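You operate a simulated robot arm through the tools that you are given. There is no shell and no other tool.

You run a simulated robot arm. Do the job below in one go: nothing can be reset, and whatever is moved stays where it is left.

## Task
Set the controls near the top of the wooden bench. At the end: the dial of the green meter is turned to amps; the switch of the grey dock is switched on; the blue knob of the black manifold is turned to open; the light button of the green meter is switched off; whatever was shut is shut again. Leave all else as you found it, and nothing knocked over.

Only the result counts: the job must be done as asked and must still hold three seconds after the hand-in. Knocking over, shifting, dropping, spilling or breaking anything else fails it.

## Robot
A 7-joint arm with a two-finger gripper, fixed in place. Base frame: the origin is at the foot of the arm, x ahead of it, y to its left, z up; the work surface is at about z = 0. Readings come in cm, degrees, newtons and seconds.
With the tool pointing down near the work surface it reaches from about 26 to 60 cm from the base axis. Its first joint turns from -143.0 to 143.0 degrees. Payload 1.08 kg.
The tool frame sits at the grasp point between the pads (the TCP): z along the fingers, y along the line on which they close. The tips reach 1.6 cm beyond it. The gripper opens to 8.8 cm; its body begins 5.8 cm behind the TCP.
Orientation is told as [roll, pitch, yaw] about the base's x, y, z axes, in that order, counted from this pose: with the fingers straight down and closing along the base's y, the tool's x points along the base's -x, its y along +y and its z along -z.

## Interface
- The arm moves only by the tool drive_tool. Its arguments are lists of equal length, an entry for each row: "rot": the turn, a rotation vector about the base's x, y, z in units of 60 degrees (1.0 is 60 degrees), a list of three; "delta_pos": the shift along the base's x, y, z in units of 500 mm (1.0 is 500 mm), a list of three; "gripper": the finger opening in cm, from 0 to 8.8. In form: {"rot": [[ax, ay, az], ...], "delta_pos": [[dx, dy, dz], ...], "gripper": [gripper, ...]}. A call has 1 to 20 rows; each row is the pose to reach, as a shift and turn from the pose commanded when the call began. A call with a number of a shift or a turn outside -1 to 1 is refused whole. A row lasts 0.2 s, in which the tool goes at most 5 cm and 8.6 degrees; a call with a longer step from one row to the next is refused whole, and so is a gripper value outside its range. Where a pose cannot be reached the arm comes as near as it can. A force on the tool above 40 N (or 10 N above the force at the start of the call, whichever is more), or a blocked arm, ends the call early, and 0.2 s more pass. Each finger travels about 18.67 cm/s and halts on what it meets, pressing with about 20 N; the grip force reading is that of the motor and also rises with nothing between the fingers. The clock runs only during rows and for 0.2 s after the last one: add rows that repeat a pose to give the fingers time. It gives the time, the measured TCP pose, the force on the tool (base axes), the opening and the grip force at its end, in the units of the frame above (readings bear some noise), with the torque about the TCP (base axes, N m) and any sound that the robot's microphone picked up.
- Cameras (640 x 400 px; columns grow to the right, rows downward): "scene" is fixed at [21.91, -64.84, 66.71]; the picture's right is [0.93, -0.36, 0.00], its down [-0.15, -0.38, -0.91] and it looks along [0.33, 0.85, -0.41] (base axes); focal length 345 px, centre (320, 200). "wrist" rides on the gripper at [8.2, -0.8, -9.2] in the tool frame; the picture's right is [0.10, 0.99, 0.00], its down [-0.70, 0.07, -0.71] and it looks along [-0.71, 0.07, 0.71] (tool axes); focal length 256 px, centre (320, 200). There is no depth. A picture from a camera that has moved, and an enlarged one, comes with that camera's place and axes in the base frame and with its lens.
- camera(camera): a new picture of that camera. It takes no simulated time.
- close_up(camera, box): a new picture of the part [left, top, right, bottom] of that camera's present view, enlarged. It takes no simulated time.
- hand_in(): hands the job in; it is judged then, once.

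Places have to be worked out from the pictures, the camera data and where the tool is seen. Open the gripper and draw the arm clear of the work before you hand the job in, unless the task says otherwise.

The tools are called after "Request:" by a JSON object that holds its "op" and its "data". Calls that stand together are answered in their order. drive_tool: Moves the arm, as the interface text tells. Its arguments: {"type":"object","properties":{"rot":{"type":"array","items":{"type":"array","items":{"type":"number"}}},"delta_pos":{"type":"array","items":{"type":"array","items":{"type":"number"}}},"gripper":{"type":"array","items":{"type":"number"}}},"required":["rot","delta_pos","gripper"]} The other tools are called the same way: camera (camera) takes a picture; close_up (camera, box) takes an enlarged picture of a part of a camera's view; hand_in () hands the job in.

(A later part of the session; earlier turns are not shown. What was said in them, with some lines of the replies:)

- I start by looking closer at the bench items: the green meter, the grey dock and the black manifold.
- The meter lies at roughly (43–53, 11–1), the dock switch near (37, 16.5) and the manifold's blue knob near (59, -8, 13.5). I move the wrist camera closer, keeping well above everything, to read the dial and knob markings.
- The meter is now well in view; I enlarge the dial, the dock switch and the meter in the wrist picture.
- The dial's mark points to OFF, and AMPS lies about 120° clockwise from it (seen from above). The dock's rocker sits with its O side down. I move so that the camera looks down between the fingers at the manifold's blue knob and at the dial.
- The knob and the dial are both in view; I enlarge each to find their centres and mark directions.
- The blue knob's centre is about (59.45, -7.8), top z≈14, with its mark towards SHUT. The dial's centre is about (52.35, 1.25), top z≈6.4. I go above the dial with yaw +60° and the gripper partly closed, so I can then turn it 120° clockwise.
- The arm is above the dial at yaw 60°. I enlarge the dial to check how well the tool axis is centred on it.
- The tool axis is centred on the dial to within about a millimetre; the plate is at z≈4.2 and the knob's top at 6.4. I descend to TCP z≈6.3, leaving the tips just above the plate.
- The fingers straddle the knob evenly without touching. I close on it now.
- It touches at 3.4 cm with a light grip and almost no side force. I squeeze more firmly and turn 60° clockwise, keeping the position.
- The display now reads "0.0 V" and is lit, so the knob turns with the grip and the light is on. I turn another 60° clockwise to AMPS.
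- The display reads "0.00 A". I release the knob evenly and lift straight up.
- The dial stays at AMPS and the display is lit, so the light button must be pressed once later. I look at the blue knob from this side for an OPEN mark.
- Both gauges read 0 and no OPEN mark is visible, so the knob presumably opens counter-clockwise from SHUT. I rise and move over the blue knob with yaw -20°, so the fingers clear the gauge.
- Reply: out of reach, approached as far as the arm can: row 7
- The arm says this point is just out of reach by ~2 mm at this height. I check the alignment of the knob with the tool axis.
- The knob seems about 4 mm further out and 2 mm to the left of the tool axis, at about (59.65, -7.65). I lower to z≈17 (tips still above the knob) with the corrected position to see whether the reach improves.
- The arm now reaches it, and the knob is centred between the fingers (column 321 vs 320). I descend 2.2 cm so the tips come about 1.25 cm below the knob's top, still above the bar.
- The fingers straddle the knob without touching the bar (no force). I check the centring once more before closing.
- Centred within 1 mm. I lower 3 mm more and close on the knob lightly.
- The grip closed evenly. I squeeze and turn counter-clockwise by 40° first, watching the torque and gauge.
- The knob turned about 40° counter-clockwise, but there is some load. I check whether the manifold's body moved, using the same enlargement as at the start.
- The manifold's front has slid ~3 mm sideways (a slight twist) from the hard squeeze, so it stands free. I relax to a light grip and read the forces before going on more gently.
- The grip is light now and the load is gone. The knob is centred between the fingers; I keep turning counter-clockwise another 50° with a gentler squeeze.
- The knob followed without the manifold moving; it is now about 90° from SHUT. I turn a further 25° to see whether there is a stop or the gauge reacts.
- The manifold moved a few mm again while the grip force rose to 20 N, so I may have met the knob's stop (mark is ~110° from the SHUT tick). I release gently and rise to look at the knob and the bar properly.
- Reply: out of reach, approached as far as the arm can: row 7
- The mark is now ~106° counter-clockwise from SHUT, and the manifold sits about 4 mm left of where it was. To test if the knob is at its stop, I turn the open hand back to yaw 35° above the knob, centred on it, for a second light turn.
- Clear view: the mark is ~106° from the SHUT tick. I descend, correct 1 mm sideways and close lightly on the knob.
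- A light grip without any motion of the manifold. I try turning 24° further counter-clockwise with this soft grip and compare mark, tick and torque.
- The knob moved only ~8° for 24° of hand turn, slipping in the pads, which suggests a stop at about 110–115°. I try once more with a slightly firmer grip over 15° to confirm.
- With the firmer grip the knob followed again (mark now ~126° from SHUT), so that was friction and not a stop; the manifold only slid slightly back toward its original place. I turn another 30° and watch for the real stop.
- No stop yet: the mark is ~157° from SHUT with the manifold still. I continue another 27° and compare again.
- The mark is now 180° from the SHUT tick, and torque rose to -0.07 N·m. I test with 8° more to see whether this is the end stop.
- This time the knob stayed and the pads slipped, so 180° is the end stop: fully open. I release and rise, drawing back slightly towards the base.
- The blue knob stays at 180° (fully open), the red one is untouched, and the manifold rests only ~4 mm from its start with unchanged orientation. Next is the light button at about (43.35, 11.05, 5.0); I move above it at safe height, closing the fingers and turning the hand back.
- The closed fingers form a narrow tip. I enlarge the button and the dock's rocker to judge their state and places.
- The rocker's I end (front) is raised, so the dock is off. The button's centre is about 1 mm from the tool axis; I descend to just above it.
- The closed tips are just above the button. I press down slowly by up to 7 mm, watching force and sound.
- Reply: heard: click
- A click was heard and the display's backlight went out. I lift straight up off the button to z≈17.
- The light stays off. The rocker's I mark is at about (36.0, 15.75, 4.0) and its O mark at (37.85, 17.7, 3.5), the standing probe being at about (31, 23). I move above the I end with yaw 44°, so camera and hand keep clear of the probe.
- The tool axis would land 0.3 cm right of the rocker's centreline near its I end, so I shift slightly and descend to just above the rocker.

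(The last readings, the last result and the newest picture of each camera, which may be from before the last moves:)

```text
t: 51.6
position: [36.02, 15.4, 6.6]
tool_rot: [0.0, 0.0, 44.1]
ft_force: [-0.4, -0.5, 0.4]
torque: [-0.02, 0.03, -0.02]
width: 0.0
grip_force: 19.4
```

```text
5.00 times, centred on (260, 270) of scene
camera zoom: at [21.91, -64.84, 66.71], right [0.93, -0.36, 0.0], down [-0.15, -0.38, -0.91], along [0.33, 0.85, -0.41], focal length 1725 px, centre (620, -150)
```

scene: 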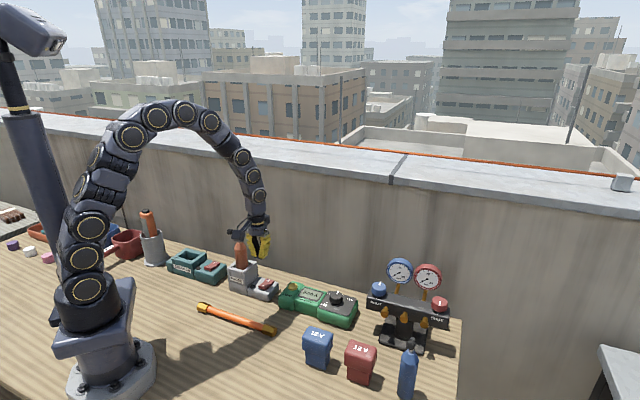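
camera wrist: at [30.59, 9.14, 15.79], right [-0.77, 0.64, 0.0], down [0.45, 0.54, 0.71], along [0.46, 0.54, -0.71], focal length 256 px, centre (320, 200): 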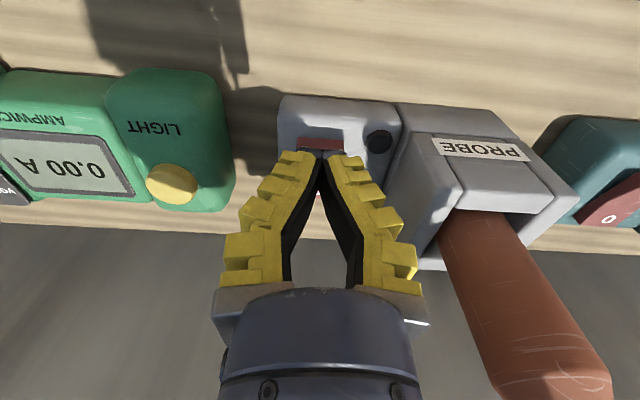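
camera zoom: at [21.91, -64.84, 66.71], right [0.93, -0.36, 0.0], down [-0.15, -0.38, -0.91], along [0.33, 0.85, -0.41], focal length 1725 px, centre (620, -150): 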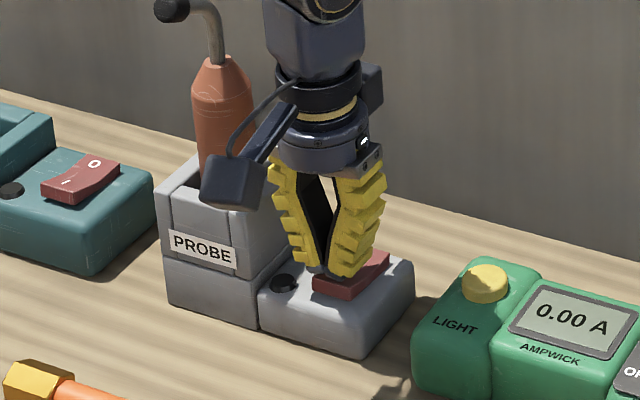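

The tips hover just above the I end. I press down slowly in small steps, watching for the click.

Request:
{"op": "drive_tool", "data": {"rot": [[0, 0, 0], [0, 0, 0], [0, 0, 0], [0, 0, 0], [0, 0, 0], [0, 0, 0], [0, 0, 0]], "delta_pos": [[0, 0, -0.008], [0, 0, -0.014], [0, 0, -0.018], [0, 0, -0.021], [0, 0, -0.024], [0, 0, -0.027], [0, 0, -0.029]], "gripper": [0, 0, 0, 0, 0, 0, 0]}}

Request:
{"op": "close_up", "data": {"camera": "scene", "box": [215, 230, 305, 310]}}

Request:
{"op": "close_up", "data": {"camera": "wrist", "box": [260, 80, 420, 200]}}

```text
t: 53.2
position: [35.94, 15.41, 5.53]
tool_rot: [0.0, 0.0, 44.1]
ft_force: [-4.5, -3.0, 16.8]
torque: [0.01, -0.02, 0.05]
width: 0.59
grip_force: 20.1
stopped in row 7: the force on the tool passed its limit at 44 N (the readings are from after the stop); the commanded pose is now the measured one
```

```text
5.00 times, centred on (260, 270) of scene
camera zoom: at [21.91, -64.84, 66.71], right [0.93, -0.36, 0.0], down [-0.15, -0.38, -0.91], along [0.33, 0.85, -0.41], focal length 1725 px, centre (620, -150)
```

zoom: 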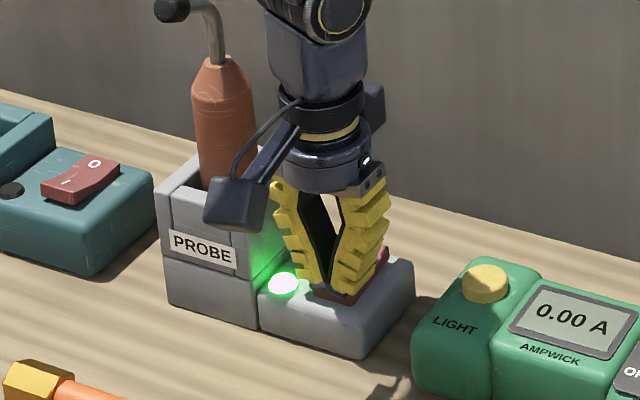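

```text
3.33 times, centred on (340, 140) of wrist
camera zoom: at [30.65, 9.11, 14.52], right [-0.77, 0.64, 0.0], down [0.45, 0.54, 0.71], along [0.46, 0.54, -0.7], focal length 853 px, centre (253, 400)
```

zoom: 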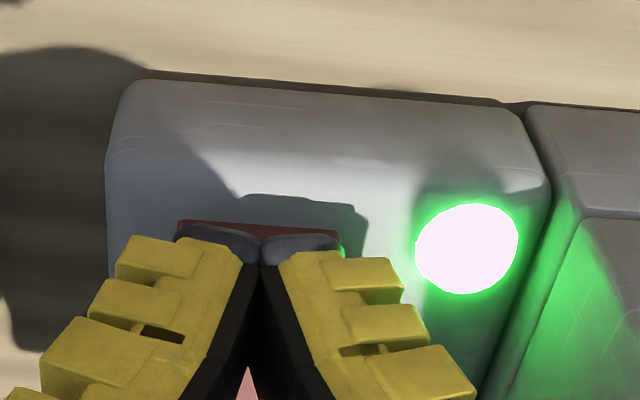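

The dock's green lamp lit: the switch is on. I lift straight up, clear of everything.

Request:
{"op": "drive_tool", "data": {"rot": [[0, 0, 0], [0, 0, 0], [0, 0, 0], [0, 0, 0], [0, 0, 0], [0, 0, 0], [0, 0, 0]], "delta_pos": [[0, 0, 0.01], [0, 0, 0.04], [0, 0, 0.1], [0, 0, 0.18], [0, 0, 0.26], [0, 0, 0.34], [0, 0, 0.34]], "gripper": [0, 0, 0, 0, 0, 0, 0]}}

Request:
{"op": "close_up", "data": {"camera": "scene", "box": [150, 220, 290, 310]}}

Request:
{"op": "close_up", "data": {"camera": "scene", "box": [270, 270, 370, 340]}}

Request:
{"op": "close_up", "data": {"camera": "scene", "box": [360, 250, 460, 360]}}

Request:
{"op": "camera", "data": {"camera": "scene"}}

```text
t: 54.8
position: [36.07, 15.22, 22.5]
tool_rot: [0.0, 0.0, 44.1]
ft_force: [-0.1, 1.0, -0.6]
torque: [-0.01, 0.0, -0.01]
width: 0.01
grip_force: 20.2
```

```text
4.44 times, centred on (220, 265) of scene
camera zoom: at [21.91, -64.84, 66.71], right [0.93, -0.36, 0.0], down [-0.15, -0.38, -0.91], along [0.33, 0.85, -0.41], focal length 1534 px, centre (764, -89)
```

zoom: 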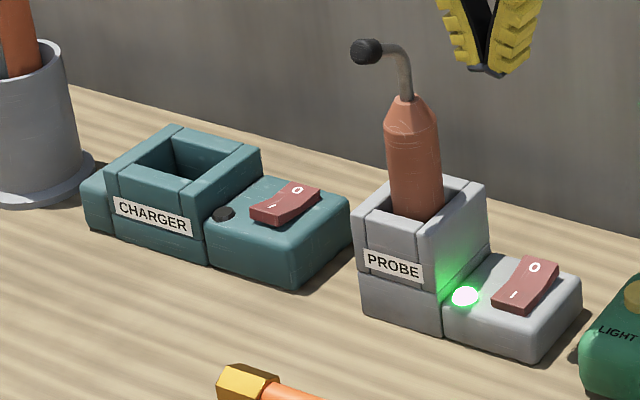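

```text
5.71 times, centred on (320, 305) of scene
camera zoom: at [21.91, -64.84, 66.71], right [0.93, -0.36, 0.0], down [-0.15, -0.38, -0.91], along [0.33, 0.85, -0.41], focal length 1972 px, centre (320, -400)
```

zoom: 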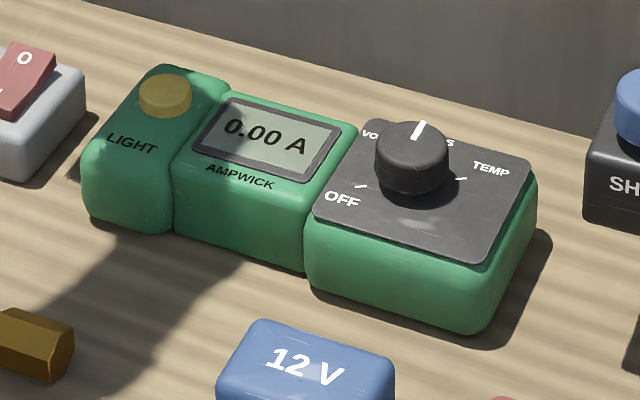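

```text
3.64 times, centred on (410, 305) of scene
camera zoom: at [21.91, -64.84, 66.71], right [0.93, -0.36, 0.0], down [-0.15, -0.38, -0.91], along [0.33, 0.85, -0.41], focal length 1255 px, centre (-7, -182)
```

zoom: 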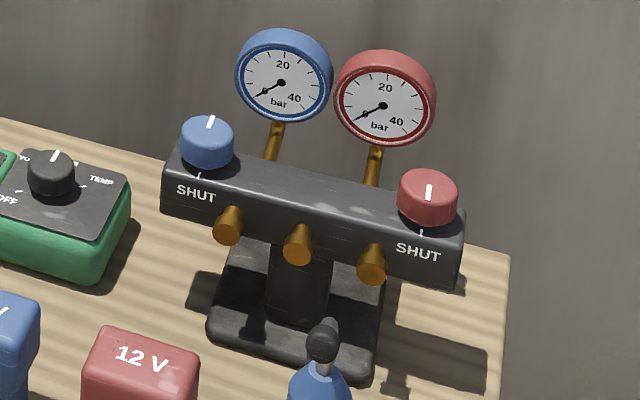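

```text
taken
```

scene: 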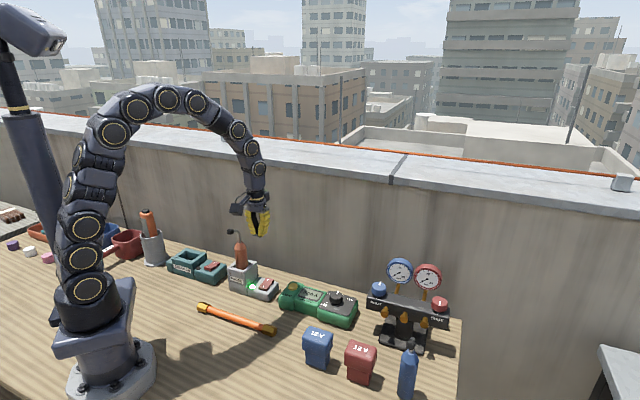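

All goals show: display "0.00 A" unlit, dock lamp green, blue knob turned fully away from SHUT, red knob and charger untouched, probe still standing. I rise well clear and then open the gripper.

Request:
{"op": "drive_tool", "data": {"rot": [[0, 0, 0], [0, 0, 0], [0, 0, 0], [0, 0, 0], [0, 0, 0], [0, 0, 0], [0, 0, 0], [0, 0, 0], [0, 0, 0]], "delta_pos": [[0, 0, 0.08], [0, -0.01, 0.16], [0, -0.02, 0.24], [0, -0.03, 0.32], [0, -0.03, 0.38], [0, -0.03, 0.4], [0, -0.03, 0.4], [0, -0.03, 0.4], [0, -0.03, 0.4]], "gripper": [0, 0, 0, 2, 4, 6, 8, 8.8, 8.8]}}

Request:
{"op": "camera", "data": {"camera": "scene"}}

Request:
{"op": "camera", "data": {"camera": "wrist"}}

Request:
{"op": "close_up", "data": {"camera": "scene", "box": [200, 230, 460, 390]}}

```text
t: 56.8
position: [35.94, 13.84, 42.46]
tool_rot: [0.0, 0.0, 43.9]
ft_force: [-0.5, 0.6, 0.1]
torque: [0.02, -0.01, -0.01]
width: 8.81
grip_force: 0.1
```

```text
taken
```

scene: 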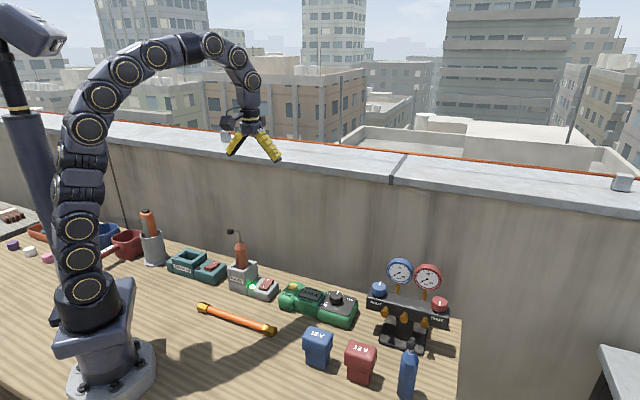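

```text
taken
camera wrist: at [30.57, 7.6, 51.45], right [-0.77, 0.64, 0.0], down [0.45, 0.54, 0.71], along [0.46, 0.54, -0.7], focal length 256 px, centre (320, 200)
```

wrist: 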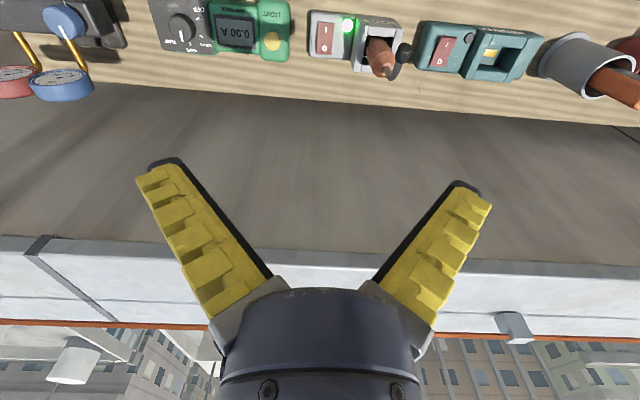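

```text
2.46 times, centred on (330, 310) of scene
camera zoom: at [21.91, -64.84, 66.71], right [0.93, -0.36, 0.0], down [-0.15, -0.38, -0.91], along [0.33, 0.85, -0.41], focal length 849 px, centre (295, -71)
```

zoom: 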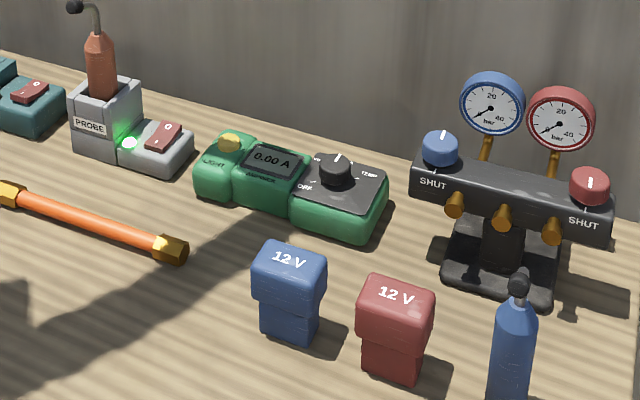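

The arm is clear with the gripper open. The last pictures show the dial at amps with the light off, the dock switched on with its lamp green, and the blue knob open, with everything upright. I hand the job in.

Request:
{"op": "hand_in", "data": {}}

```text
The job is handed in.
```

I've handed the job in with all four controls set. The one thing that didn't stay put is the manifold, which slid about 5 mm while I turned its knob.

- **Meter dial:** it is turned to amps, and the display reads "0.00 A".
- **Meter light:** I pressed the button once and heard a click. The display's backlight went out and stayed out.
- **Grey dock switch:** it is on, and its lamp lit green.
- **Blue knob:** I turned it 180° counter-clockwise from SHUT, to its end stop. There is no OPEN mark to check against and the gauge stayed at 0, so I took the stop as fully open.
- **Shut things:** I opened nothing else. The red knob is still at SHUT.

**Manifold shift:** it stands free and slid towards the meter under the grip. Its angle looks unchanged. I didn't push it back, because that risked tipping it or moving the knob.

Nothing was knocked over. I opened the gripper and moved the arm clear before handing in.
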